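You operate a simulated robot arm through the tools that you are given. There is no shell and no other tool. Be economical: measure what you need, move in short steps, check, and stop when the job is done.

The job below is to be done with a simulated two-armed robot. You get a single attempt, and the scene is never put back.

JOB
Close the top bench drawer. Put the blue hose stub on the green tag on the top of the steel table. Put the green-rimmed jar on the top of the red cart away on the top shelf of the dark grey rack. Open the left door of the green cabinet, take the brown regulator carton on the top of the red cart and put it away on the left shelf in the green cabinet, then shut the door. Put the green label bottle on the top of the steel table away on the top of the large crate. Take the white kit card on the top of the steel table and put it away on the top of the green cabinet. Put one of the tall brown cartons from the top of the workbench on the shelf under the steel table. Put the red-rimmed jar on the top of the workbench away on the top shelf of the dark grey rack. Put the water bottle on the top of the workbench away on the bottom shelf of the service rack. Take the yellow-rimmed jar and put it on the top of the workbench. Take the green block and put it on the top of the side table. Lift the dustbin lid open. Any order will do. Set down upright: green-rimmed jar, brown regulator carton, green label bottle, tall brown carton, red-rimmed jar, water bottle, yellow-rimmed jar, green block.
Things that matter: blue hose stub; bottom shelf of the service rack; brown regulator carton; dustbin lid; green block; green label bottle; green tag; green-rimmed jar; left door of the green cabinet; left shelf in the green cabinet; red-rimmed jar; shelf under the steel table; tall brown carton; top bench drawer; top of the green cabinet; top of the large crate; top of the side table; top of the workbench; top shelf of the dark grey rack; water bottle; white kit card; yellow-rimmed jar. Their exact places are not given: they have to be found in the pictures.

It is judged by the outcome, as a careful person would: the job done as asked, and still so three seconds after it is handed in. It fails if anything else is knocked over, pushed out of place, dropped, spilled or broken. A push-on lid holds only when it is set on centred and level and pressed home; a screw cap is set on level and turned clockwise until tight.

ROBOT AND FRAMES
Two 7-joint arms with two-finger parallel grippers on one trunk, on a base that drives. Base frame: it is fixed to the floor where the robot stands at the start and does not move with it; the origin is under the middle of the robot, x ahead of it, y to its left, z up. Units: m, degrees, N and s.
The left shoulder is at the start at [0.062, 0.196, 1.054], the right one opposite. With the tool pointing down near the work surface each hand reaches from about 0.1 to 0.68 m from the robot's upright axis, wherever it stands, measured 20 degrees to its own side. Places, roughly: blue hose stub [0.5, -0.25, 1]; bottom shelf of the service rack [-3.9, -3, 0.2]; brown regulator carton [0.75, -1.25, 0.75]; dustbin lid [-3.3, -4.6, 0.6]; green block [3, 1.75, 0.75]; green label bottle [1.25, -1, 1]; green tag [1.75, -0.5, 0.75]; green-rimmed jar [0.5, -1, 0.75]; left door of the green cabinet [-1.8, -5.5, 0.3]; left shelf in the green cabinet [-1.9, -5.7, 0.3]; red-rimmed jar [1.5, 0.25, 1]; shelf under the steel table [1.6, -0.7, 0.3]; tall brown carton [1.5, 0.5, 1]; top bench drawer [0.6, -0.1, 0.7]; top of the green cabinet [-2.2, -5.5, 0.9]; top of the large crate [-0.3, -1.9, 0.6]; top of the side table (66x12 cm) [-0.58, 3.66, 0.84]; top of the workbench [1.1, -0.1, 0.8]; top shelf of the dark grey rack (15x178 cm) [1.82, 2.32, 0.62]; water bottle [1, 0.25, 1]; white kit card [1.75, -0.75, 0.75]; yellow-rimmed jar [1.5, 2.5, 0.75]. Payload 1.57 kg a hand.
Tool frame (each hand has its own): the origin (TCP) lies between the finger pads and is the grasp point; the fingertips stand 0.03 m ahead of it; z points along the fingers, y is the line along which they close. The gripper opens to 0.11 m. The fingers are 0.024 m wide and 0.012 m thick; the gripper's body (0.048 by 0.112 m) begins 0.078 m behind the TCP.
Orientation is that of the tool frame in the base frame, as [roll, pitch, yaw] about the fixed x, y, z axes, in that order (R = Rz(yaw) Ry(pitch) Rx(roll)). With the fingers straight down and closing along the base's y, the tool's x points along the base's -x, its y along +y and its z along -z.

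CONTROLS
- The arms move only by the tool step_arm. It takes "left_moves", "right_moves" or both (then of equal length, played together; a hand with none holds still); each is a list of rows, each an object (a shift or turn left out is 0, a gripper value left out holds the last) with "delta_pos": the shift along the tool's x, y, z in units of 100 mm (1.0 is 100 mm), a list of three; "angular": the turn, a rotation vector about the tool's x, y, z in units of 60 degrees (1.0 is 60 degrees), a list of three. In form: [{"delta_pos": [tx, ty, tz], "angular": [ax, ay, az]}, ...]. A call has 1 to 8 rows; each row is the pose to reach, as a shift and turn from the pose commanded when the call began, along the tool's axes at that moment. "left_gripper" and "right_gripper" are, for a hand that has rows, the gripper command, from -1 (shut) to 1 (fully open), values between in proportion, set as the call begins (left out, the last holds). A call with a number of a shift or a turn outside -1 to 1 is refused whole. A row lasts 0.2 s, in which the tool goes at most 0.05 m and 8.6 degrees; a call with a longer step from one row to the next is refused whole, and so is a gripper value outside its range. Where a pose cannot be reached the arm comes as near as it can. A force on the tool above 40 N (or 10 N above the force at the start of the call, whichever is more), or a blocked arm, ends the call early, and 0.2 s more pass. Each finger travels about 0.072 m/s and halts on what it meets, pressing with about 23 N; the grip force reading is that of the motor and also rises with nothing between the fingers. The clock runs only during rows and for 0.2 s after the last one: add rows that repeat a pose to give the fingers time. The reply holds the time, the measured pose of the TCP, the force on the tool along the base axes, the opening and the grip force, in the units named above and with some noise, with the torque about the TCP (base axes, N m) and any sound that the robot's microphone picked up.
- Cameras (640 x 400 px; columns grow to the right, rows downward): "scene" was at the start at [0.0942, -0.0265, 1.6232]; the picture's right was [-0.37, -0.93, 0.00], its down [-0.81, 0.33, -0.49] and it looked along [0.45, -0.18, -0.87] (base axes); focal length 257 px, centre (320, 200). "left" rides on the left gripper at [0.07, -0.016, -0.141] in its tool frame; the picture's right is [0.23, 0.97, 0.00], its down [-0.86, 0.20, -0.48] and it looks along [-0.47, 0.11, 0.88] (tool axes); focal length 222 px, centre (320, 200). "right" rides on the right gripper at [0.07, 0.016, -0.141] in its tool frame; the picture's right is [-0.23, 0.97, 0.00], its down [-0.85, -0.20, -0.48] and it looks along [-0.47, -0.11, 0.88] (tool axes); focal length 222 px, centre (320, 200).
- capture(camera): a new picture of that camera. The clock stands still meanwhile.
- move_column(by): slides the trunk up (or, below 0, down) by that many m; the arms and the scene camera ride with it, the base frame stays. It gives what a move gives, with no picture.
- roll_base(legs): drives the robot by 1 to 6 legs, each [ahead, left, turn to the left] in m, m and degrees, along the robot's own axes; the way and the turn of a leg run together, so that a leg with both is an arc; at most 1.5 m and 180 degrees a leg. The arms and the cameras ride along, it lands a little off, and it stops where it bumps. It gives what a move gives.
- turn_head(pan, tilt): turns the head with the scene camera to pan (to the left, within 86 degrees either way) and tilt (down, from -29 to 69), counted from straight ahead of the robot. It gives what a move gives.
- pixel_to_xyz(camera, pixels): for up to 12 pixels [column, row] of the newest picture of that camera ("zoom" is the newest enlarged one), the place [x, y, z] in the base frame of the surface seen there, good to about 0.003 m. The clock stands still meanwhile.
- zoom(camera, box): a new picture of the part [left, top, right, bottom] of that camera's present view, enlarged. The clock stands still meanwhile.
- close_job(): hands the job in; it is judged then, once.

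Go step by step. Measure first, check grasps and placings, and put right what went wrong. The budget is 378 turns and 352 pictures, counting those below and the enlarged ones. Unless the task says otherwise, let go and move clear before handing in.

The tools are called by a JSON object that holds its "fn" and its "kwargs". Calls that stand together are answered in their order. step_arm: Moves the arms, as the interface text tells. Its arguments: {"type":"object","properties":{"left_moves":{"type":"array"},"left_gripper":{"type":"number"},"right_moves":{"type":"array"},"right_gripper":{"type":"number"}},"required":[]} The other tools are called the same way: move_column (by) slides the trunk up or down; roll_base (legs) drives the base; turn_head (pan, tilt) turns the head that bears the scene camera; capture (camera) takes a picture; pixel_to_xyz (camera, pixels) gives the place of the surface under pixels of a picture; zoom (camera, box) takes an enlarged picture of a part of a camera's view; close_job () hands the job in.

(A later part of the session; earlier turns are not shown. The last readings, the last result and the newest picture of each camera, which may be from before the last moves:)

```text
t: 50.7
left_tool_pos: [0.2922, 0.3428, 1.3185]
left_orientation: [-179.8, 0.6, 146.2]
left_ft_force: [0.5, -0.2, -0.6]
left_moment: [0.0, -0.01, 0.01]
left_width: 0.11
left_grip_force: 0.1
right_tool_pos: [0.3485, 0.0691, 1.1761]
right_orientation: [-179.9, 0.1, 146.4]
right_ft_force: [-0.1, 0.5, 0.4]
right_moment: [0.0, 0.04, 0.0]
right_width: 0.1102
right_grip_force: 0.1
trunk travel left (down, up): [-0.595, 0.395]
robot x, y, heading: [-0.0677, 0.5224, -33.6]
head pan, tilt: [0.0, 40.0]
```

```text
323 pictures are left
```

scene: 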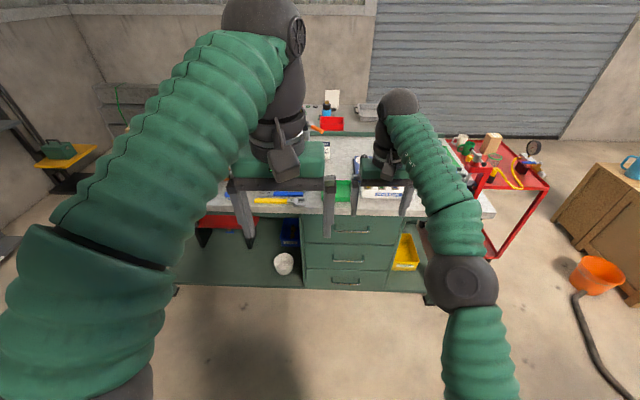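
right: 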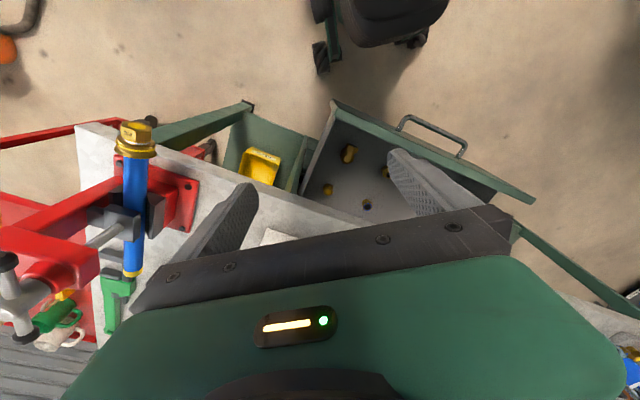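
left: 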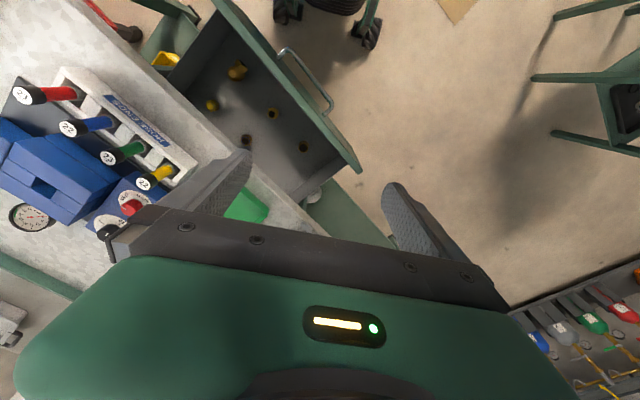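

Both hands are down and above bench height. Drive so the stub rack is in the right hand's comfortable zone.

{"fn": "roll_base", "kwargs": {"legs": [[0.48, -0.16, 0]]}}

{"fn": "capture", "kwargs": {"camera": "right"}}

{"fn": "turn_head", "kwargs": {"pan": -15, "tilt": 55}}

{"fn": "capture", "kwargs": {"camera": "scene"}}

```text
t: 53.6
left_tool_pos: [0.6, -0.0587, 1.3182]
left_orientation: [-179.8, 0.6, 145.8]
left_ft_force: [-0.2, 0.0, -0.2]
left_moment: [-0.02, 0.0, 0.02]
left_width: 0.11
left_grip_force: 0.1
right_tool_pos: [0.6529, -0.3305, 1.1767]
right_orientation: [-179.9, 0.1, 146.0]
right_ft_force: [-0.4, 0.5, 0.0]
right_moment: [0.02, -0.01, -0.01]
right_width: 0.11
right_grip_force: 0.1
trunk travel left (down, up): [-0.595, 0.395]
robot x, y, heading: [0.2453, 0.1206, -34.2]
head pan, tilt: [0.0, 40.0]
```

```text
322 pictures are left
```

right: 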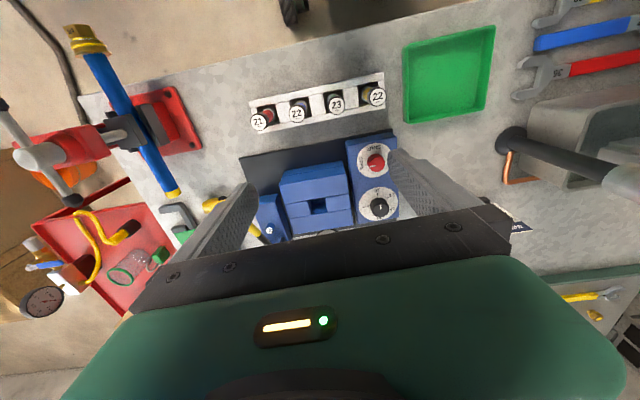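

```text
t: 54.4
left_tool_pos: [0.5987, -0.0603, 1.3181]
left_orientation: [-179.8, 0.7, 145.7]
left_ft_force: [0.5, 0.8, -0.2]
left_moment: [0.01, -0.02, 0.0]
left_width: 0.1099
left_grip_force: 0.0
right_tool_pos: [0.6521, -0.3323, 1.177]
right_orientation: [-179.9, 0.2, 146.0]
right_ft_force: [-0.1, 0.3, -0.4]
right_moment: [-0.01, -0.01, -0.03]
right_width: 0.11
right_grip_force: 0.1
trunk travel left (down, up): [-0.595, 0.395]
robot x, y, heading: [0.2441, 0.1249, -34.3]
head pan, tilt: [-15.0, 55.0]
```

```text
321 pictures are left
```

scene: 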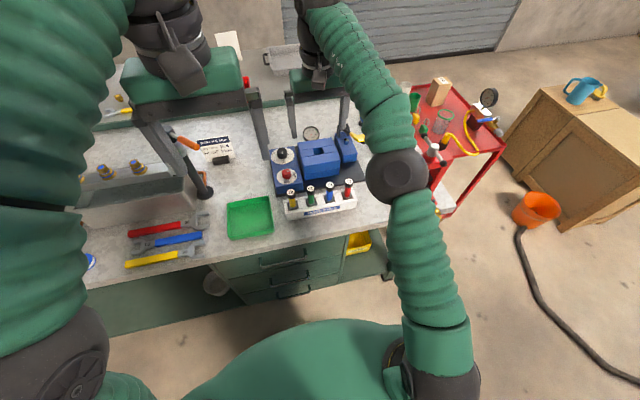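

In the right camera the blue stub is the cap "22" at (298,108). Measure the caps.

{"fn": "pixel_to_xyz", "kwargs": {"camera": "right", "pixels": [[298, 112], [262, 120], [336, 104], [376, 95], [255, 127], [384, 100], [250, 100], [384, 75]]}}

{"fn": "zoom", "kwargs": {"camera": "scene", "box": [190, 110, 390, 235]}}

```text
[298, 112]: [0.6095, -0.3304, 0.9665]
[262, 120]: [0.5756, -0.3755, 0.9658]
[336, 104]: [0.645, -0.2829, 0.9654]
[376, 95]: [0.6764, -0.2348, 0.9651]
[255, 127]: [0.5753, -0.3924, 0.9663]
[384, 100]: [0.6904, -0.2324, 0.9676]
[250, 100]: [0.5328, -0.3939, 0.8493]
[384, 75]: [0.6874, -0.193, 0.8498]
```

```text
3.20 times, centred on (290, 172) of scene
```

zoom: 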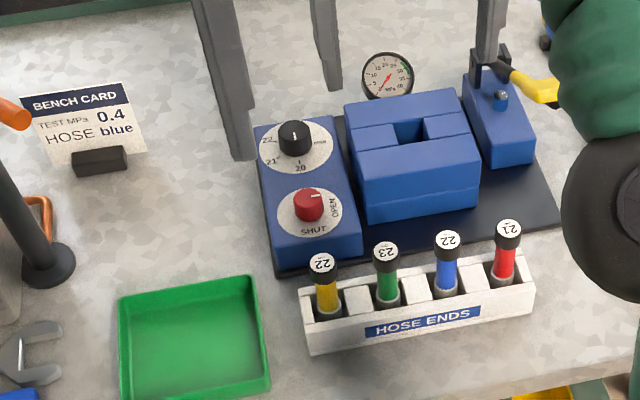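

Blue cap centre is [0.610,-0.330,0.967], neighbours 5.8 cm apart. Narrow the gripper to 4.5 cm and move above it.

{"fn": "step_arm", "kwargs": {"right_moves": [{"delta_pos": [0.18, -0.11, 0.2]}, {"delta_pos": [0.364, -0.222, 0.4]}, {"delta_pos": [0.364, -0.222, 0.8]}, {"delta_pos": [0.364, -0.222, 1.0]}, {"delta_pos": [0.364, -0.222, 1.0]}, {"delta_pos": [0.364, -0.222, 1.0]}], "right_gripper": -0.2}}

{"fn": "capture", "kwargs": {"camera": "right"}}

```text
t: 55.8
left_tool_pos: [0.5982, -0.0609, 1.3187]
left_orientation: [-179.9, 0.6, 145.8]
left_ft_force: [-0.1, 0.2, -0.5]
left_moment: [0.0, -0.03, -0.01]
left_width: 0.1099
left_grip_force: 0.0
right_tool_pos: [0.6084, -0.3307, 1.0757]
right_orientation: [179.9, 0.2, 146.0]
right_ft_force: [0.2, 0.6, 0.4]
right_moment: [-0.01, 0.01, 0.0]
right_width: 0.0438
right_grip_force: 0.0
trunk travel left (down, up): [-0.595, 0.395]
robot x, y, heading: [0.2421, 0.1187, -34.3]
head pan, tilt: [-15.0, 55.0]
```

```text
319 pictures are left
```

right: 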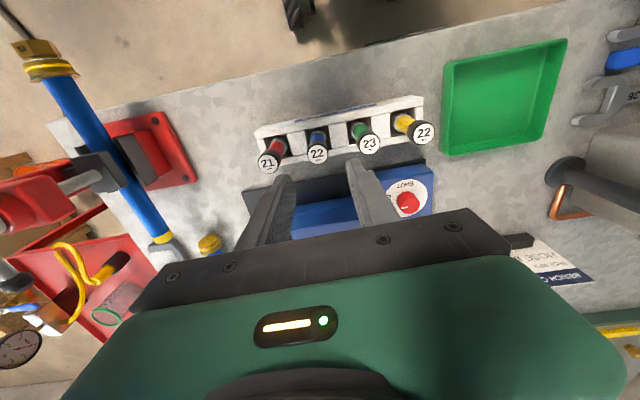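

Verify the cap position from this nearer view.

{"fn": "pixel_to_xyz", "kwargs": {"camera": "right", "pixels": [[318, 153], [310, 153], [325, 152], [318, 145], [318, 160], [270, 161], [370, 145]]}}

```text
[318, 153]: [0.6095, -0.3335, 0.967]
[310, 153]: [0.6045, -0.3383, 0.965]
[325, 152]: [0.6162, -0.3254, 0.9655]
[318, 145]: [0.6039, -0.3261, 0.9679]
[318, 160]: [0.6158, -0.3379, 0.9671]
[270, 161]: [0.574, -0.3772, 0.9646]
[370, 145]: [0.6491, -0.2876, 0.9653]
```

Aligned within 2 mm. Descend and close.

{"fn": "step_arm", "kwargs": {"right_moves": [{"delta_pos": [-0.02, -0.01, 0.4]}, {"delta_pos": [-0.02, -0.01, 0.7]}, {"delta_pos": [-0.02, -0.01, 1.0]}]}}

{"fn": "step_arm", "kwargs": {"right_moves": [{"delta_pos": [0, 0, 0.15]}, {"delta_pos": [0, 0, 0.32]}]}}

{"fn": "step_arm", "kwargs": {"right_moves": [{"delta_pos": [0, 0, 0]}, {"delta_pos": [0, 0, 0]}, {"delta_pos": [0, 0, 0]}], "right_gripper": -1}}

{"fn": "capture", "kwargs": {"camera": "right"}}

```text
t: 56.6
left_tool_pos: [0.5983, -0.0614, 1.3183]
left_orientation: [-179.9, 0.6, 145.8]
left_ft_force: [0.0, -0.1, 0.4]
left_moment: [-0.01, 0.0, 0.02]
left_width: 0.1101
left_grip_force: 0.1
right_tool_pos: [0.6099, -0.3329, 0.9744]
right_orientation: [-180.0, 0.2, 146.1]
right_ft_force: [0.4, -0.2, -0.4]
right_moment: [0.01, -0.01, 0.01]
right_width: 0.0439
right_grip_force: 0.1
trunk travel left (down, up): [-0.595, 0.395]
robot x, y, heading: [0.2432, 0.122, -33.7]
head pan, tilt: [-15.0, 55.0]
```

```text
t: 57.2
left_tool_pos: [0.5982, -0.0613, 1.3191]
left_orientation: [-179.9, 0.7, 145.8]
left_ft_force: [-0.1, -0.2, -0.5]
left_moment: [-0.01, 0.01, 0.04]
left_width: 0.1099
left_grip_force: 0.1
right_tool_pos: [0.6101, -0.3327, 0.9432]
right_orientation: [-180.0, 0.2, 146.0]
right_ft_force: [0.2, 0.6, -0.6]
right_moment: [-0.01, 0.01, 0.0]
right_width: 0.0438
right_grip_force: 0.0
trunk travel left (down, up): [-0.595, 0.395]
robot x, y, heading: [0.2405, 0.1238, -34.2]
head pan, tilt: [-15.0, 55.0]
```

```text
t: 58.0
left_tool_pos: [0.5985, -0.0613, 1.3185]
left_orientation: [-179.9, 0.6, 145.8]
left_ft_force: [-0.1, -0.4, -0.5]
left_moment: [0.02, 0.0, 0.01]
left_width: 0.1097
left_grip_force: 0.0
right_tool_pos: [0.6085, -0.3324, 0.9438]
right_orientation: [180.0, 0.2, 146.0]
right_ft_force: [0.0, -0.4, 0.1]
right_moment: [-0.02, 0.0, 0.01]
right_width: 0.0247
right_grip_force: 23.3
trunk travel left (down, up): [-0.595, 0.395]
robot x, y, heading: [0.2438, 0.1242, -34.1]
head pan, tilt: [-15.0, 55.0]
```

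```text
318 pictures are left
```

right: 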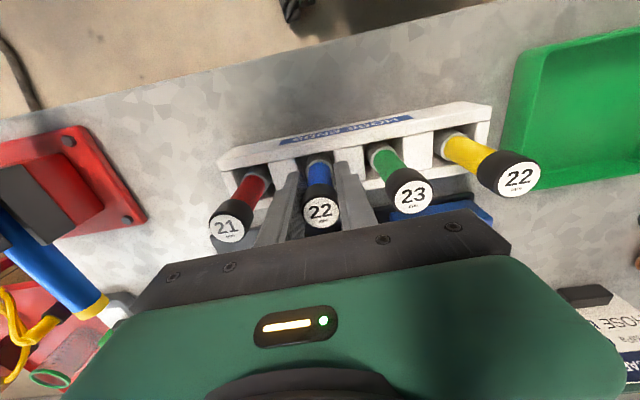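

Gripped at 24.7 mm. Lift.

{"fn": "step_arm", "kwargs": {"right_moves": [{"delta_pos": [0, 0, -0.3]}, {"delta_pos": [0, 0, -0.65]}, {"delta_pos": [0, 0, -1.0]}]}}

{"fn": "step_arm", "kwargs": {"right_moves": [{"delta_pos": [0, 0, -0.4]}, {"delta_pos": [0, 0, -0.8]}, {"delta_pos": [0, 0, -1.0]}]}}

{"fn": "capture", "kwargs": {"camera": "right"}}

{"fn": "capture", "kwargs": {"camera": "scene"}}

```text
t: 58.8
left_tool_pos: [0.598, -0.0597, 1.3195]
left_orientation: [-179.9, 0.6, 145.8]
left_ft_force: [1.2, 0.3, 0.2]
left_moment: [-0.02, 0.03, -0.01]
left_width: 0.1102
left_grip_force: 0.0
right_tool_pos: [0.6103, -0.3307, 1.0449]
right_orientation: [-179.9, 0.2, 146.0]
right_ft_force: [0.0, 0.3, -0.2]
right_moment: [0.01, 0.0, -0.01]
right_width: 0.0244
right_grip_force: 22.7
trunk travel left (down, up): [-0.595, 0.395]
robot x, y, heading: [0.245, 0.1218, -34.4]
head pan, tilt: [-15.0, 55.0]
```

```text
t: 59.6
left_tool_pos: [0.598, -0.0589, 1.3193]
left_orientation: [-179.9, 0.6, 145.8]
left_ft_force: [0.8, -0.3, -0.5]
left_moment: [-0.01, -0.03, 0.02]
left_width: 0.1101
left_grip_force: 0.1
right_tool_pos: [0.6108, -0.3308, 1.1448]
right_orientation: [-179.9, 0.2, 146.0]
right_ft_force: [-0.5, 0.0, -0.2]
right_moment: [-0.01, -0.01, 0.0]
right_width: 0.0246
right_grip_force: 22.3
trunk travel left (down, up): [-0.595, 0.395]
robot x, y, heading: [0.2434, 0.1207, -34.2]
head pan, tilt: [-15.0, 55.0]
```

```text
317 pictures are left
```

right: 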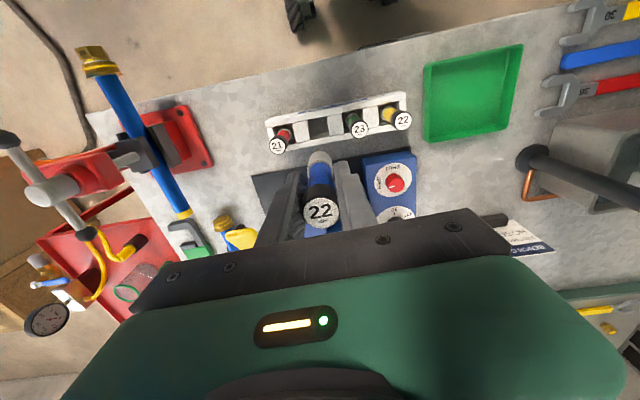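

```text
316 pictures are left
```

scene: 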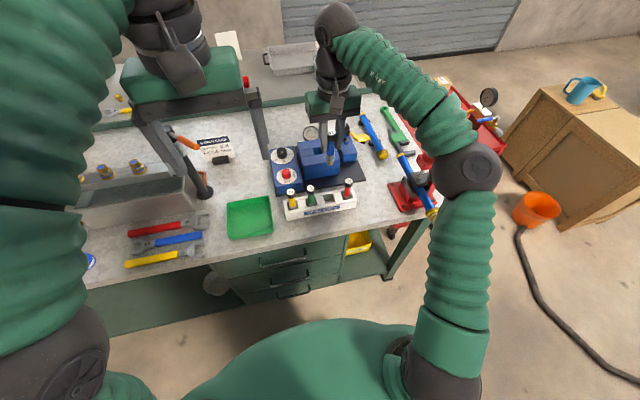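

Stub held securely. Raise the trunk so everything clears the bench, strafe left along the bench front, then look at the left end where the tall cartons stand.

{"fn": "move_column", "kwargs": {"by": 0.38}}

{"fn": "roll_base", "kwargs": {"legs": [[0, 0.85, 0], [0, 0.8, 0]]}}

{"fn": "turn_head", "kwargs": {"pan": -20, "tilt": 40}}

{"fn": "capture", "kwargs": {"camera": "scene"}}

```text
t: 63.3
left_tool_pos: [0.5983, -0.0617, 1.6985]
left_orientation: [-179.9, 0.6, 145.8]
left_ft_force: [0.2, 0.2, 0.7]
left_moment: [-0.01, 0.03, -0.03]
left_width: 0.1099
left_grip_force: 0.1
right_tool_pos: [0.6101, -0.3322, 1.5247]
right_orientation: [-180.0, 0.2, 146.0]
right_ft_force: [0.2, -0.1, -0.7]
right_moment: [-0.01, 0.0, 0.0]
right_width: 0.0248
right_grip_force: 22.6
trunk travel left (down, up): [-0.975, 0.015]
robot x, y, heading: [0.2393, 0.123, -34.0]
head pan, tilt: [-15.0, 55.0]
```

```text
t: 71.8
left_tool_pos: [1.5275, 1.3081, 1.6996]
left_orientation: [179.7, 0.6, 145.5]
left_ft_force: [0.0, -0.3, -0.7]
left_moment: [0.09, -0.06, 0.01]
left_width: 0.1102
left_grip_force: 0.0
right_tool_pos: [1.5387, 1.0373, 1.523]
right_orientation: [179.5, 0.3, 145.8]
right_ft_force: [-0.3, -0.9, -2.0]
right_moment: [0.06, -0.04, -0.01]
right_width: 0.0245
right_grip_force: 22.6
trunk travel left (down, up): [-0.975, 0.015]
robot x, y, heading: [1.1822, 1.5029, -34.1]
head pan, tilt: [-15.0, 55.0]
```

```text
t: 72.5
left_tool_pos: [1.5317, 1.3163, 1.6991]
left_orientation: [-179.9, 0.7, 145.5]
left_ft_force: [0.5, -0.8, -0.5]
left_moment: [-0.03, 0.01, -0.02]
left_width: 0.1101
left_grip_force: 0.0
right_tool_pos: [1.5433, 1.0451, 1.5249]
right_orientation: [-180.0, 0.2, 145.7]
right_ft_force: [0.1, 0.4, -1.5]
right_moment: [-0.01, 0.03, -0.02]
right_width: 0.0247
right_grip_force: 23.1
trunk travel left (down, up): [-0.975, 0.015]
robot x, y, heading: [1.1766, 1.5011, -34.2]
head pan, tilt: [-20.0, 40.0]
```

```text
315 pictures are left
```

scene: 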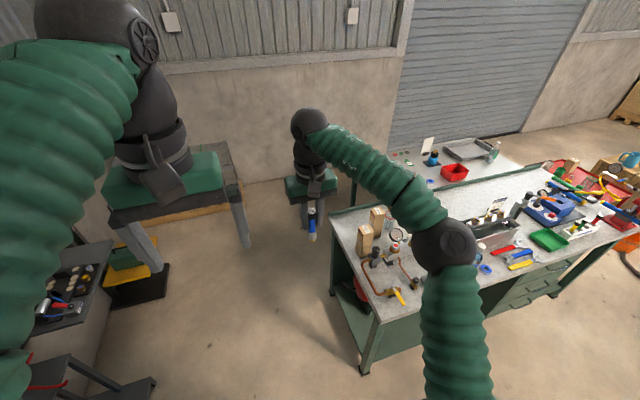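

I see two tall cartons at (365,238) and (378,215), and the space to the steel table. Zoom in and measure.

{"fn": "zoom", "kwargs": {"camera": "scene", "box": [320, 120, 640, 320]}}

{"fn": "pixel_to_xyz", "kwargs": {"camera": "scene", "pixels": [[366, 228], [366, 245], [377, 210], [332, 218], [380, 320], [400, 185], [350, 180], [300, 180], [350, 345], [230, 190], [260, 185], [545, 125]]}}

```text
2.00 times, centred on (480, 220) of scene
```

zoom: 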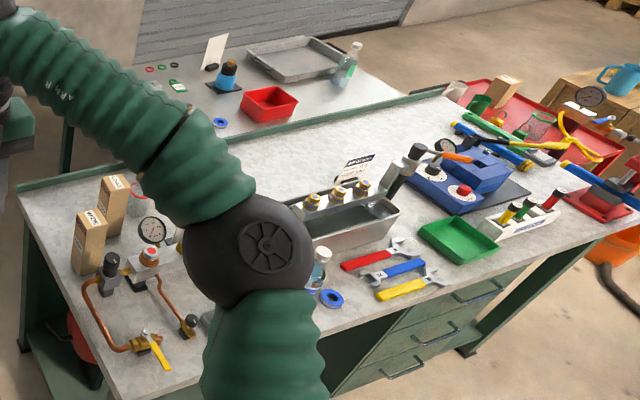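

```text
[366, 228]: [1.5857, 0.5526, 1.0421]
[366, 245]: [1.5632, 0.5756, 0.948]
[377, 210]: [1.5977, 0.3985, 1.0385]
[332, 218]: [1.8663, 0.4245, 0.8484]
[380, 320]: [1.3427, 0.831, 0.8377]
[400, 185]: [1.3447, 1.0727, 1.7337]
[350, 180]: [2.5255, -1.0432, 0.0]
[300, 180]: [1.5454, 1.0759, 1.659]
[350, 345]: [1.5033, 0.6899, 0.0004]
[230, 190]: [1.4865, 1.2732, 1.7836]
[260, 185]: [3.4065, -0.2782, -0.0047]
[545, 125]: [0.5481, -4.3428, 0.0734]
```

The bench heading is about −37°, its left end at lateral 1.46; carton 1 top at [1.586,0.553,1.042]. Drive beside the left end and turn to face along the bench.

{"fn": "roll_base", "kwargs": {"legs": [[0.74, -0.05, 0], [0, 0, -92.5]]}}

{"fn": "turn_head", "kwargs": {"pan": 0, "tilt": 50}}

{"fn": "capture", "kwargs": {"camera": "scene"}}

```text
t: 80.5
left_tool_pos: [1.5579, 0.7026, 1.6997]
left_orientation: [-179.8, 0.6, 52.4]
left_ft_force: [0.4, 0.7, 0.1]
left_moment: [0.01, 0.0, -0.02]
left_width: 0.1102
left_grip_force: 0.1
right_tool_pos: [1.2847, 0.7065, 1.5272]
right_orientation: [-179.9, 0.3, 52.4]
right_ft_force: [-0.1, 0.1, -1.8]
right_moment: [-0.01, 0.02, 0.02]
right_width: 0.0247
right_grip_force: 22.6
trunk travel left (down, up): [-0.975, 0.015]
robot x, y, heading: [1.7559, 1.0481, -127.7]
head pan, tilt: [-20.0, 40.0]
```

```text
t: 81.3
left_tool_pos: [1.558, 0.7036, 1.7008]
left_orientation: [-179.8, 0.6, 52.4]
left_ft_force: [-0.7, 0.1, -0.6]
left_moment: [-0.02, -0.02, -0.01]
left_width: 0.1101
left_grip_force: 0.0
right_tool_pos: [1.285, 0.709, 1.5266]
right_orientation: [-179.9, 0.3, 52.4]
right_ft_force: [-0.3, -0.2, -0.6]
right_moment: [-0.03, -0.02, -0.02]
right_width: 0.0247
right_grip_force: 23.2
trunk travel left (down, up): [-0.975, 0.015]
robot x, y, heading: [1.7588, 1.0441, -127.5]
head pan, tilt: [0.0, 50.0]
```

```text
313 pictures are left
```

scene: 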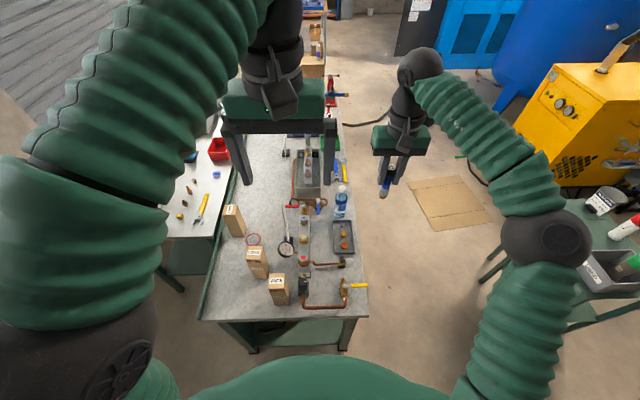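

I see three tall cartons; the nearest at (278,290). Measure it and neighbours.

{"fn": "zoom", "kwargs": {"camera": "scene", "box": [190, 170, 390, 340]}}

{"fn": "pixel_to_xyz", "kwargs": {"camera": "scene", "pixels": [[278, 281], [270, 280], [287, 281], [280, 298], [257, 255], [303, 285], [254, 239], [340, 188], [342, 240], [205, 318], [367, 315], [345, 282]]}}

```text
2.35 times, centred on (290, 255) of scene
```

zoom: 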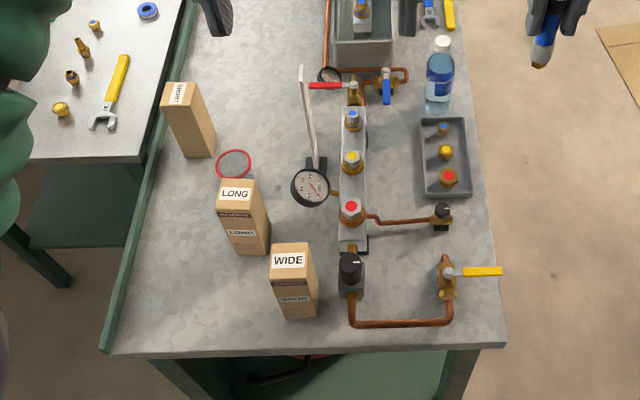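

```text
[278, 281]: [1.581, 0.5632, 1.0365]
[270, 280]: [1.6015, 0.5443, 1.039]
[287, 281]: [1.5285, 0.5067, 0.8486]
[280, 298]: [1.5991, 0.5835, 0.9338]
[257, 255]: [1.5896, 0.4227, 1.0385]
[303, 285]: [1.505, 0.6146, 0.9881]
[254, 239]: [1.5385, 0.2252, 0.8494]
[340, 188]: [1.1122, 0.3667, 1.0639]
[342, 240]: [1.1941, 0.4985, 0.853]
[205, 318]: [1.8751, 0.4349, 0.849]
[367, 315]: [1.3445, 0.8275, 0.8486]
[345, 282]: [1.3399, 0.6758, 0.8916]
```

Measure the "WIDE" carton's edges.

{"fn": "pixel_to_xyz", "kwargs": {"camera": "zoom", "pixels": [[273, 246], [309, 244], [275, 270], [313, 268], [283, 305], [316, 303], [300, 290], [290, 258], [340, 285], [352, 262], [310, 190], [243, 190]]}}

```text
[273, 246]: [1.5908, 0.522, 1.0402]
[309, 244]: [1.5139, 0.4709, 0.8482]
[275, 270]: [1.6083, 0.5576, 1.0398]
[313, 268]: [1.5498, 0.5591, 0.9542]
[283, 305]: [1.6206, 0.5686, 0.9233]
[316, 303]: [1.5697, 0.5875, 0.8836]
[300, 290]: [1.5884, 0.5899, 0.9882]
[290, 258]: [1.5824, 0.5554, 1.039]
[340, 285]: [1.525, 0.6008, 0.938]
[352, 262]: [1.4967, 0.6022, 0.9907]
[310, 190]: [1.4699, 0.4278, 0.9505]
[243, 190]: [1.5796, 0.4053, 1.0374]
```

I'll take the "WIDE" carton with a tilted hand from the bench end (gap to the black knob ≈ 2–3 cm). First lower the trunk, pull the right hand (stub) aside, and tilt the left hand 50° forward.

{"fn": "step_arm", "kwargs": {"right_moves": [{"delta_pos": [0.3, -0.3, 0]}, {"delta_pos": [0.6, -0.6, 0]}, {"delta_pos": [0.9, -0.9, 0]}]}}

{"fn": "move_column", "kwargs": {"by": -0.39}}

{"fn": "step_arm", "kwargs": {"left_moves": [{"delta_pos": [0.05, 0.15, 0], "angular": [0, -0.12, 0]}, {"delta_pos": [0.1, 0.3, 0], "angular": [0, -0.24, 0]}, {"delta_pos": [0.15, 0.45, 0], "angular": [0, -0.36, 0]}, {"delta_pos": [0.2, 0.6, 0], "angular": [0, -0.48, 0]}, {"delta_pos": [0.25, 0.75, 0], "angular": [0, -0.6, 0]}, {"delta_pos": [0.3, 0.9, 0], "angular": [0, -0.72, 0]}, {"delta_pos": [0.3, 1.0, 0], "angular": [0, -0.83, 0]}], "left_gripper": 0.5}}

{"fn": "capture", "kwargs": {"camera": "scene"}}

```text
t: 82.1
left_tool_pos: [1.5554, 0.7093, 1.7003]
left_orientation: [-180.0, 0.8, 52.2]
left_ft_force: [-1.0, 0.6, 0.4]
left_moment: [0.0, 0.0, 0.0]
left_width: 0.1101
left_grip_force: 0.1
right_tool_pos: [1.2656, 0.8386, 1.5267]
right_orientation: [179.9, 0.4, 52.5]
right_ft_force: [0.2, 1.1, -0.9]
right_moment: [-0.01, -0.01, 0.0]
right_width: 0.0246
right_grip_force: 22.7
trunk travel left (down, up): [-0.975, 0.015]
robot x, y, heading: [1.7556, 1.046, -127.4]
head pan, tilt: [0.0, 50.0]
```

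```text
t: 85.9
left_tool_pos: [1.5587, 0.7061, 1.3095]
left_orientation: [-179.8, 0.8, 52.3]
left_ft_force: [-0.5, 0.1, -0.1]
left_moment: [0.02, 0.01, 0.03]
left_width: 0.1102
left_grip_force: 0.0
right_tool_pos: [1.2702, 0.8353, 1.1364]
right_orientation: [179.9, 0.4, 52.4]
right_ft_force: [-0.1, -0.8, -0.5]
right_moment: [-0.03, 0.0, 0.03]
right_width: 0.0247
right_grip_force: 23.2
trunk travel left (down, up): [-0.585, 0.405]
robot x, y, heading: [1.7579, 1.0489, -127.3]
head pan, tilt: [0.0, 50.0]
```

```text
t: 87.5
left_tool_pos: [1.563, 0.6196, 1.2254]
left_orientation: [178.2, 43.9, 54.5]
left_ft_force: [-0.4, -0.4, 0.1]
left_moment: [-0.01, 0.01, 0.01]
left_width: 0.0824
left_grip_force: 0.1
left hand out of reach, approached as far as the arm can: row 4, 5, 6, 7
right_tool_pos: [1.2708, 0.8359, 1.1365]
right_orientation: [-179.9, 0.4, 52.5]
right_ft_force: [-0.2, -0.2, -0.6]
right_moment: [0.03, 0.02, -0.01]
right_width: 0.0245
right_grip_force: 23.1
trunk travel left (down, up): [-0.585, 0.405]
robot x, y, heading: [1.7575, 1.0451, -127.4]
head pan, tilt: [0.0, 50.0]
```

```text
311 pictures are left
```

scene: 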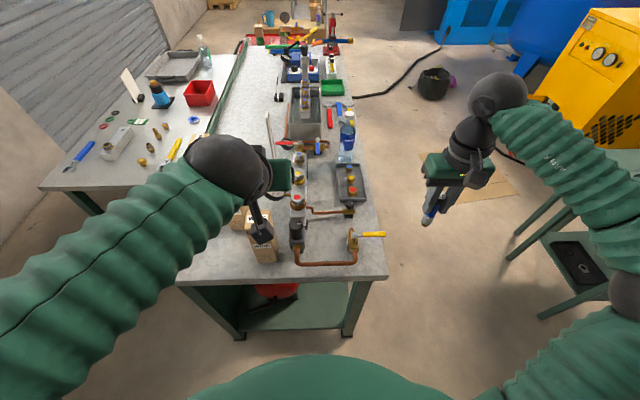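

The arm approximated the pose (too high relative to the shoulder). Lower the left hand 0.2 m along its tilted axes and check.

{"fn": "step_arm", "kwargs": {"left_moves": [{"delta_pos": [0.3, 0, 0.25]}, {"delta_pos": [0.6, 0, 0.5]}, {"delta_pos": [0.9, 0, 0.75]}]}}

{"fn": "capture", "kwargs": {"camera": "scene"}}

```text
t: 88.3
left_tool_pos: [1.5704, 0.6306, 1.1077]
left_orientation: [178.1, 43.7, 54.4]
left_ft_force: [0.0, 0.0, 0.4]
left_moment: [-0.02, 0.04, -0.01]
left_width: 0.0827
left_grip_force: 0.1
right_tool_pos: [1.2693, 0.8343, 1.136]
right_orientation: [180.0, 0.4, 52.5]
right_ft_force: [0.4, -0.6, -0.9]
right_moment: [0.02, 0.0, 0.01]
right_width: 0.0246
right_grip_force: 23.0
trunk travel left (down, up): [-0.585, 0.405]
robot x, y, heading: [1.7595, 1.0474, -127.5]
head pan, tilt: [0.0, 50.0]
```

```text
310 pictures are left
```

scene: 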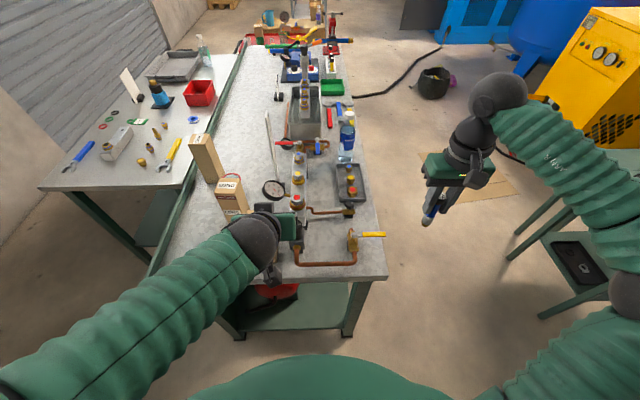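

The hand moved straight down as intended. Shift it back and to the left so it is in line with the carton.

{"fn": "step_arm", "kwargs": {"left_moves": [{"delta_pos": [0.25, 0.2, 0]}, {"delta_pos": [0.5, 0.4, 0]}, {"delta_pos": [0.68, 0.53, 0.02]}, {"delta_pos": [0.68, 0.53, 0.02]}]}}

{"fn": "capture", "kwargs": {"camera": "left"}}

{"fn": "capture", "kwargs": {"camera": "scene"}}

```text
t: 89.3
left_tool_pos: [1.6155, 0.6254, 1.0523]
left_orientation: [178.1, 43.6, 54.5]
left_ft_force: [-0.5, 0.5, 0.5]
left_moment: [0.0, -0.02, 0.0]
left_width: 0.0825
left_grip_force: 0.1
left hand out of reach, approached as far as the arm can: row 1, 2, 3, 4
right_tool_pos: [1.271, 0.8349, 1.1369]
right_orientation: [-179.9, 0.4, 52.5]
right_ft_force: [-0.8, 0.5, -1.5]
right_moment: [0.01, 0.01, -0.04]
right_width: 0.0246
right_grip_force: 22.3
trunk travel left (down, up): [-0.585, 0.405]
robot x, y, heading: [1.7587, 1.0448, -127.7]
head pan, tilt: [0.0, 50.0]
```

```text
309 pictures are left
```

left: 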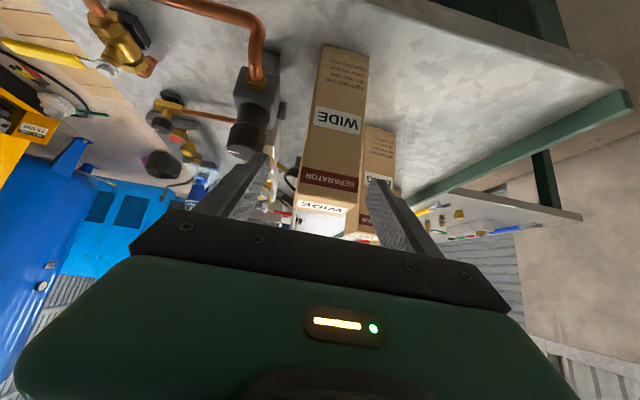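

```text
308 pictures are left
```

scene: 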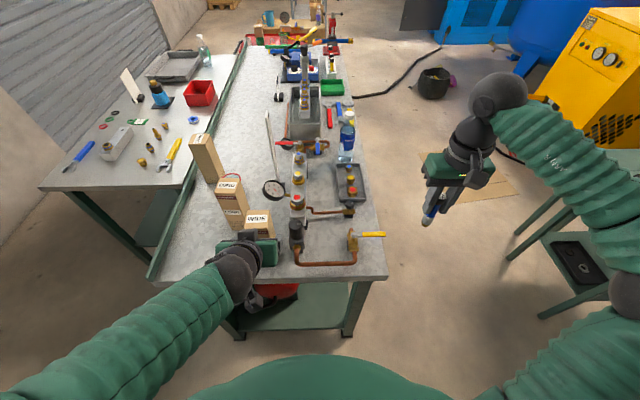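

The carton sits centred within about 1 cm (picture x≈328 vs finger mid 317). Shift 12 mm left and advance along the fingers.

{"fn": "step_arm", "kwargs": {"left_moves": [{"delta_pos": [0.05, 0.12, 0.1]}, {"delta_pos": [0.1, 0.12, 0.35]}, {"delta_pos": [0.1, 0.12, 0.6]}]}}

{"fn": "capture", "kwargs": {"camera": "left"}}

```text
t: 90.1
left_tool_pos: [1.607, 0.5889, 1.0017]
left_orientation: [178.2, 43.7, 54.5]
left_ft_force: [0.9, -0.8, 0.2]
left_moment: [0.01, -0.02, 0.02]
left_width: 0.0826
left_grip_force: 0.0
left hand out of reach, approached as far as the arm can: row 1, 2
right_tool_pos: [1.2696, 0.8333, 1.1367]
right_orientation: [-179.9, 0.2, 52.5]
right_ft_force: [1.3, -0.4, -1.0]
right_moment: [0.03, 0.01, -0.03]
right_width: 0.0244
right_grip_force: 22.7
trunk travel left (down, up): [-0.585, 0.405]
robot x, y, heading: [1.7576, 1.0473, -127.6]
head pan, tilt: [0.0, 50.0]
```

```text
307 pictures are left
```

left: 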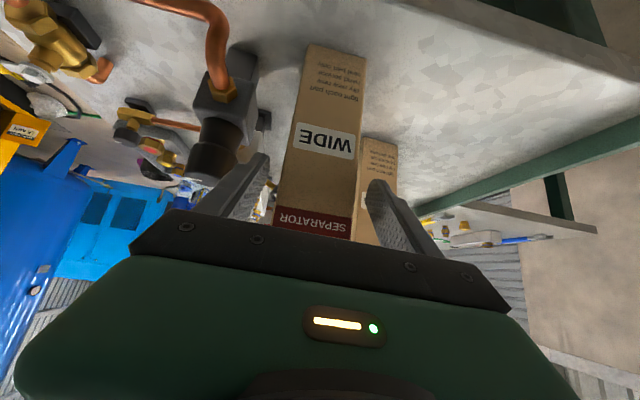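

Carton is centred between the fingers and the knob stays clear. Advance the last 6.5 cm and grip.

{"fn": "step_arm", "kwargs": {"left_moves": [{"delta_pos": [0.0, 0, 0.22]}, {"delta_pos": [0.0, 0, 0.44]}, {"delta_pos": [0.0, 0, 0.65]}]}}

{"fn": "step_arm", "kwargs": {"left_moves": [{"delta_pos": [0, 0, 0]}, {"delta_pos": [0, 0, 0]}, {"delta_pos": [0, 0, 0]}], "left_gripper": -1}}

{"fn": "capture", "kwargs": {"camera": "left"}}

```text
t: 90.9
left_tool_pos: [1.5836, 0.555, 0.9585]
left_orientation: [178.2, 44.1, 54.4]
left_ft_force: [2.7, 1.9, 10.1]
left_moment: [0.24, 0.16, -0.06]
left_width: 0.0826
left_grip_force: 0.0
right_tool_pos: [1.2722, 0.8373, 1.1387]
right_orientation: [180.0, 0.5, 52.5]
right_ft_force: [0.5, 0.5, 0.2]
right_moment: [-0.01, 0.02, 0.02]
right_width: 0.0248
right_grip_force: 23.4
trunk travel left (down, up): [-0.585, 0.405]
robot x, y, heading: [1.7591, 1.0407, -127.6]
head pan, tilt: [0.0, 50.0]
```

```text
t: 91.7
left_tool_pos: [1.5827, 0.5541, 0.9587]
left_orientation: [178.1, 44.1, 54.4]
left_ft_force: [-5.4, 4.3, 22.1]
left_moment: [0.33, 1.62, -0.17]
left_width: 0.0607
left_grip_force: 23.1
right_tool_pos: [1.2696, 0.8376, 1.1365]
right_orientation: [-180.0, 0.5, 52.5]
right_ft_force: [0.8, -0.4, -0.5]
right_moment: [0.0, 0.03, -0.01]
right_width: 0.0245
right_grip_force: 22.8
trunk travel left (down, up): [-0.585, 0.405]
robot x, y, heading: [1.7563, 1.0425, -127.7]
head pan, tilt: [0.0, 50.0]
```

```text
306 pictures are left
```

left: 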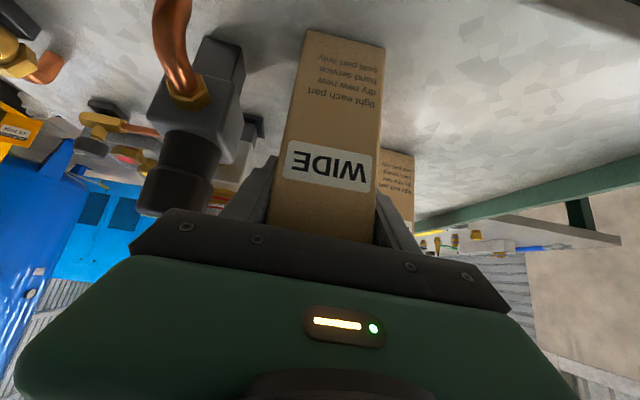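

Gripped at 6 cm (carton's top edge touches the palm). Lift straight up.

{"fn": "step_arm", "kwargs": {"left_moves": [{"delta_pos": [-0.14, 0, -0.145]}, {"delta_pos": [-0.35, 0, -0.36]}, {"delta_pos": [-0.69, 0, -0.72]}]}}

{"fn": "move_column", "kwargs": {"by": 0.3}}

{"fn": "capture", "kwargs": {"camera": "left"}}

{"fn": "capture", "kwargs": {"camera": "scene"}}

```text
t: 92.5
left_tool_pos: [1.5803, 0.5551, 1.0559]
left_orientation: [177.6, 44.0, 53.9]
left_ft_force: [-0.5, 0.6, -3.1]
left_moment: [0.02, 0.01, 0.04]
left_width: 0.0604
left_grip_force: 23.0
right_tool_pos: [1.2694, 0.8375, 1.1371]
right_orientation: [-180.0, 0.3, 52.4]
right_ft_force: [-0.3, 0.8, -0.8]
right_moment: [-0.04, 0.0, -0.03]
right_width: 0.0245
right_grip_force: 22.7
trunk travel left (down, up): [-0.585, 0.405]
robot x, y, heading: [1.7547, 1.0435, -127.5]
head pan, tilt: [0.0, 50.0]
```

```text
t: 95.5
left_tool_pos: [1.5803, 0.5528, 1.3536]
left_orientation: [178.2, 43.7, 54.3]
left_ft_force: [0.6, -0.1, -3.6]
left_moment: [-0.05, 0.0, -0.01]
left_width: 0.0605
left_grip_force: 22.7
right_tool_pos: [1.2687, 0.8349, 1.4364]
right_orientation: [-179.9, 0.4, 52.5]
right_ft_force: [0.0, 1.0, -1.5]
right_moment: [-0.01, -0.01, -0.02]
right_width: 0.0251
right_grip_force: 23.4
trunk travel left (down, up): [-0.885, 0.105]
robot x, y, heading: [1.7569, 1.0423, -127.5]
head pan, tilt: [0.0, 50.0]
```

```text
305 pictures are left
```

left: 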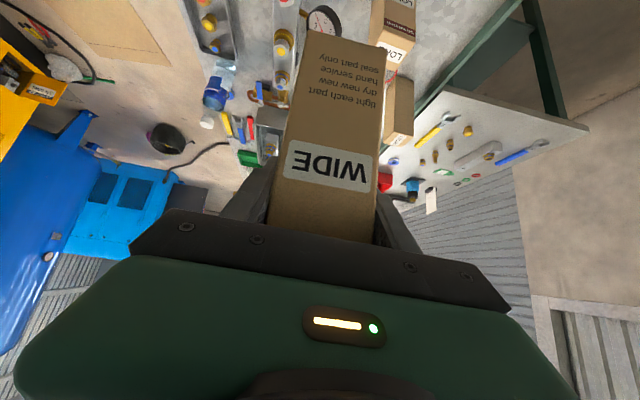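

```text
304 pictures are left
```

scene: 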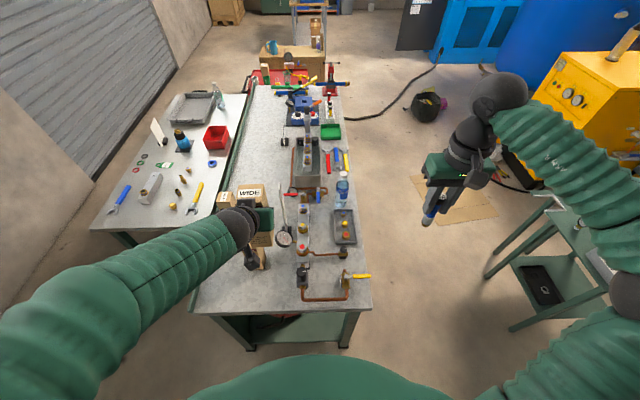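

Carton hangs upright in the left hand, stub in the right. Drive around the left end to the gap behind the steel table, then turn to face it.

{"fn": "roll_base", "kwargs": {"legs": [[0.12, 0.75, 0], [0.12, 0.74, 0]]}}

{"fn": "turn_head", "kwargs": {"pan": 10, "tilt": 45}}

{"fn": "capture", "kwargs": {"camera": "scene"}}

```text
t: 103.2
left_tool_pos: [2.6076, -0.5422, 1.3543]
left_orientation: [177.6, 43.9, 54.1]
left_ft_force: [-1.4, 0.3, -2.8]
left_moment: [-0.04, 0.0, 0.02]
left_width: 0.0604
left_grip_force: 22.5
right_tool_pos: [2.296, -0.2609, 1.434]
right_orientation: [179.8, 0.3, 52.5]
right_ft_force: [-0.2, 1.4, -1.2]
right_moment: [-0.03, -0.03, -0.01]
right_width: 0.0241
right_grip_force: 22.7
trunk travel left (down, up): [-0.885, 0.105]
robot x, y, heading: [2.795, -0.0565, -127.6]
head pan, tilt: [0.0, 50.0]
```

```text
t: 104.0
left_tool_pos: [2.616, -0.5474, 1.3532]
left_orientation: [178.2, 43.8, 54.3]
left_ft_force: [0.5, 1.1, -3.3]
left_moment: [-0.02, 0.03, 0.02]
left_width: 0.0601
left_grip_force: 23.0
right_tool_pos: [2.304, -0.2661, 1.4366]
right_orientation: [-179.8, 0.4, 52.5]
right_ft_force: [-0.3, 0.2, -0.1]
right_moment: [-0.03, 0.01, 0.01]
right_width: 0.0243
right_grip_force: 23.0
trunk travel left (down, up): [-0.885, 0.105]
robot x, y, heading: [2.7958, -0.0597, -127.9]
head pan, tilt: [10.0, 45.0]
```

```text
303 pictures are left
```

scene: 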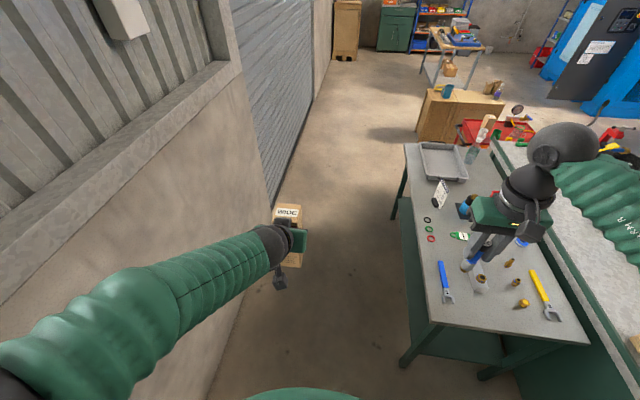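

The wall is close on the left. Measure the corridor.

{"fn": "pixel_to_xyz", "kwargs": {"camera": "scene", "pixels": [[245, 290], [240, 200], [300, 160], [405, 145], [430, 322], [590, 343], [460, 236], [438, 185], [472, 155], [412, 260], [315, 80], [150, 90]]}}

{"fn": "zoom", "kwargs": {"camera": "scene", "box": [390, 120, 630, 270]}}

```text
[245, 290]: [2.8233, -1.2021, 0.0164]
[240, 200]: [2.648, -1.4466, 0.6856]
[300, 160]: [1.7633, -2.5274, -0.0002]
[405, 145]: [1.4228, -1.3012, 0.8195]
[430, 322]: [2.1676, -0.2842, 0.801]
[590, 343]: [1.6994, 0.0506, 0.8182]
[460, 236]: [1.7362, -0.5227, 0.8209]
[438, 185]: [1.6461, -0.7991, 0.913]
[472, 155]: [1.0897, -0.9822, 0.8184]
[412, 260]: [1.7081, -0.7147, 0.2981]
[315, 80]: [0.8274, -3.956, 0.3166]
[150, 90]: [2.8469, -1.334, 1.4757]
```

```text
2.67 times, centred on (510, 195) of scene
```

zoom: 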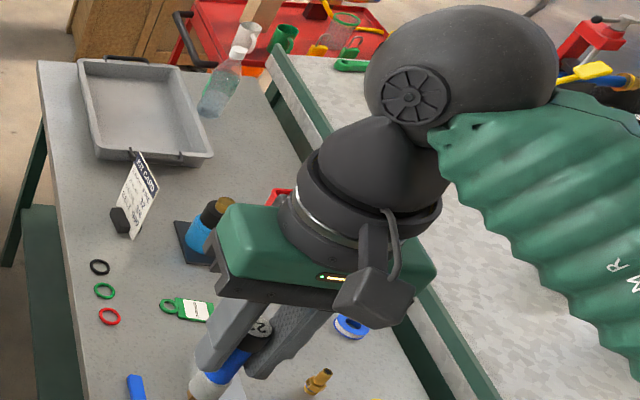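

Corridor is n 1.91–2.95 m wide; fine. Turn right to face the table and strafe to the tag/card.

{"fn": "roll_base", "kwargs": {"legs": [[0, 0, -89.5], [-0.02, 0.6, 0], [0, 0.55, 0]]}}

{"fn": "turn_head", "kwargs": {"pan": 0, "tilt": 55}}

{"fn": "capture", "kwargs": {"camera": "scene"}}

```text
t: 113.9
left_tool_pos: [1.6407, -0.8123, 1.3553]
left_orientation: [177.3, 43.9, -35.4]
left_ft_force: [0.7, 2.0, -3.3]
left_moment: [-0.09, 0.05, 0.08]
left_width: 0.0601
left_grip_force: 23.8
right_tool_pos: [1.9183, -0.4966, 1.4333]
right_orientation: [179.5, 0.2, -36.7]
right_ft_force: [0.3, 0.1, -1.4]
right_moment: [-0.07, 0.06, 0.02]
right_width: 0.0244
right_grip_force: 22.6
trunk travel left (down, up): [-0.885, 0.105]
robot x, y, heading: [2.1218, -0.993, 143.4]
head pan, tilt: [10.0, 45.0]
```

```text
t: 114.6
left_tool_pos: [1.6343, -0.8207, 1.3546]
left_orientation: [178.1, 43.9, -34.9]
left_ft_force: [0.6, 0.5, -3.5]
left_moment: [0.0, -0.01, -0.01]
left_width: 0.06
left_grip_force: 23.2
right_tool_pos: [1.912, -0.5058, 1.4358]
right_orientation: [180.0, 0.4, -36.8]
right_ft_force: [-0.1, -0.6, -1.1]
right_moment: [-0.02, -0.01, -0.01]
right_width: 0.0242
right_grip_force: 23.2
trunk travel left (down, up): [-0.885, 0.105]
robot x, y, heading: [2.1283, -0.9912, 143.3]
head pan, tilt: [0.0, 55.0]
```

```text
301 pictures are left
```

scene: 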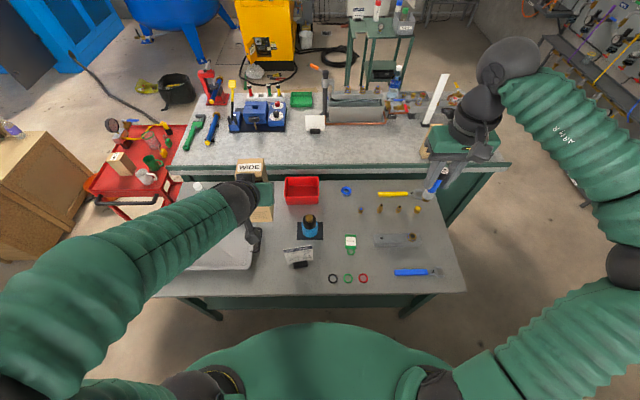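

The tag is at (351,243), the kit card at (298,255). Measure them.

{"fn": "zoom", "kwargs": {"camera": "scene", "box": [260, 200, 460, 300]}}

{"fn": "pixel_to_xyz", "kwargs": {"camera": "scene", "pixels": [[351, 239], [346, 237], [356, 237], [351, 249], [351, 254], [298, 250], [297, 263], [310, 222], [155, 296], [465, 290]]}}

```text
3.20 times, centred on (360, 250) of scene
```

zoom: 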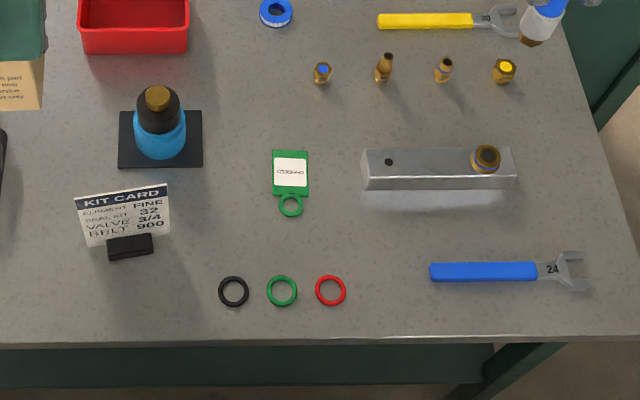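

```text
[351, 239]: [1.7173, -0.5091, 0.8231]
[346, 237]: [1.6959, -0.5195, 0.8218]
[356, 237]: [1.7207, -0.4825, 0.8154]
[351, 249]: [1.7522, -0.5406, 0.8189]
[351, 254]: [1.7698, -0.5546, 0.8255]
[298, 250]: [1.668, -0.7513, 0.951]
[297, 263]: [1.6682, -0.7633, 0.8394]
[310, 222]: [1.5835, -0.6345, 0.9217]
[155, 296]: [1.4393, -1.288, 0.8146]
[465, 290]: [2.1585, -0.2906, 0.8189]
```

Get the tag's exact body centre and corners from the enlarged picture.

{"fn": "pixel_to_xyz", "kwargs": {"camera": "zoom", "pixels": [[290, 172], [274, 153], [306, 153], [274, 194], [307, 194], [291, 207], [122, 215], [130, 247], [110, 250], [150, 243]]}}

```text
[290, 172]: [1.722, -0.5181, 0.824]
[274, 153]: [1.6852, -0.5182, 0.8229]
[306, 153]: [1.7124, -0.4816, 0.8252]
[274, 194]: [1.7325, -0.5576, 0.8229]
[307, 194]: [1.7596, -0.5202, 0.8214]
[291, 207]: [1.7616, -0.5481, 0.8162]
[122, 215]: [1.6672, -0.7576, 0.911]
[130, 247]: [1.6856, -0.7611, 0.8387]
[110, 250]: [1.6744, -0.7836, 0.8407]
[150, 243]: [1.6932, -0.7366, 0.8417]
```

Tag centre is [1.722,-0.519,0.824]. Measure the stub bottom relative to the hand, then move above the tag.

{"fn": "pixel_to_xyz", "kwargs": {"camera": "zoom", "pixels": [[532, 40], [532, 36], [540, 25]]}}

{"fn": "step_arm", "kwargs": {"right_moves": [{"delta_pos": [-0.33, 0.28, 0]}, {"delta_pos": [-0.66, 0.56, 0]}, {"delta_pos": [-0.98, 0.84, 0]}]}}

{"fn": "step_arm", "kwargs": {"right_moves": [{"delta_pos": [-0.25, 0.22, 0]}, {"delta_pos": [-0.46, 0.4, 0.3]}, {"delta_pos": [-0.46, 0.4, 0.65]}, {"delta_pos": [-0.46, 0.4, 1.0]}]}}

{"fn": "move_column", "kwargs": {"by": -0.25}}

{"fn": "capture", "kwargs": {"camera": "scene"}}

```text
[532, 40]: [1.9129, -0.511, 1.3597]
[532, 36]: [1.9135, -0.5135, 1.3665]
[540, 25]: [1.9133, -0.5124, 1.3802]
```

```text
t: 115.4
left_tool_pos: [1.6279, -0.8281, 1.353]
left_orientation: [178.6, 43.8, -34.5]
left_ft_force: [0.3, -0.5, -3.5]
left_moment: [0.03, 0.04, -0.04]
left_width: 0.0596
left_grip_force: 22.8
right_tool_pos: [1.7763, -0.5226, 1.4396]
right_orientation: [-179.6, 0.4, -36.7]
right_ft_force: [-0.1, -0.6, -1.2]
right_moment: [0.0, -0.03, -0.01]
right_width: 0.0243
right_grip_force: 23.3
trunk travel left (down, up): [-0.885, 0.105]
robot x, y, heading: [2.1297, -0.9941, 143.3]
head pan, tilt: [0.0, 55.0]
```

```text
t: 116.4
left_tool_pos: [1.636, -0.8231, 1.355]
left_orientation: [178.2, 44.0, -34.8]
left_ft_force: [0.7, -0.7, -2.5]
left_moment: [-0.05, 0.02, 0.02]
left_width: 0.0597
left_grip_force: 23.3
right_tool_pos: [1.7214, -0.5194, 1.3384]
right_orientation: [179.9, 0.5, -36.8]
right_ft_force: [0.0, 0.3, -1.5]
right_moment: [0.04, 0.01, 0.04]
right_width: 0.0243
right_grip_force: 23.4
trunk travel left (down, up): [-0.885, 0.105]
robot x, y, heading: [2.1282, -0.988, 143.2]
head pan, tilt: [0.0, 55.0]
```

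```text
t: 119.0
left_tool_pos: [1.6329, -0.8248, 1.1033]
left_orientation: [178.1, 44.0, -34.8]
left_ft_force: [0.6, 0.2, -3.3]
left_moment: [0.04, -0.03, 0.02]
left_width: 0.0599
left_grip_force: 23.1
right_tool_pos: [1.7205, -0.5224, 1.088]
right_orientation: [-179.9, 0.4, -36.7]
right_ft_force: [0.3, 0.2, -0.7]
right_moment: [0.01, -0.04, -0.01]
right_width: 0.024
right_grip_force: 23.4
trunk travel left (down, up): [-0.635, 0.355]
robot x, y, heading: [2.1267, -0.9929, 143.4]
head pan, tilt: [0.0, 55.0]
```

```text
299 pictures are left
```

scene: 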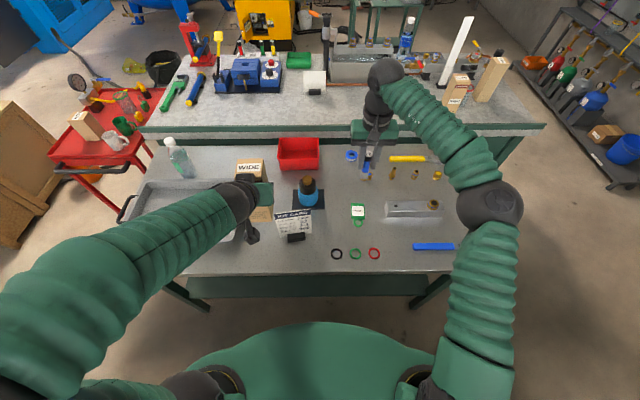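

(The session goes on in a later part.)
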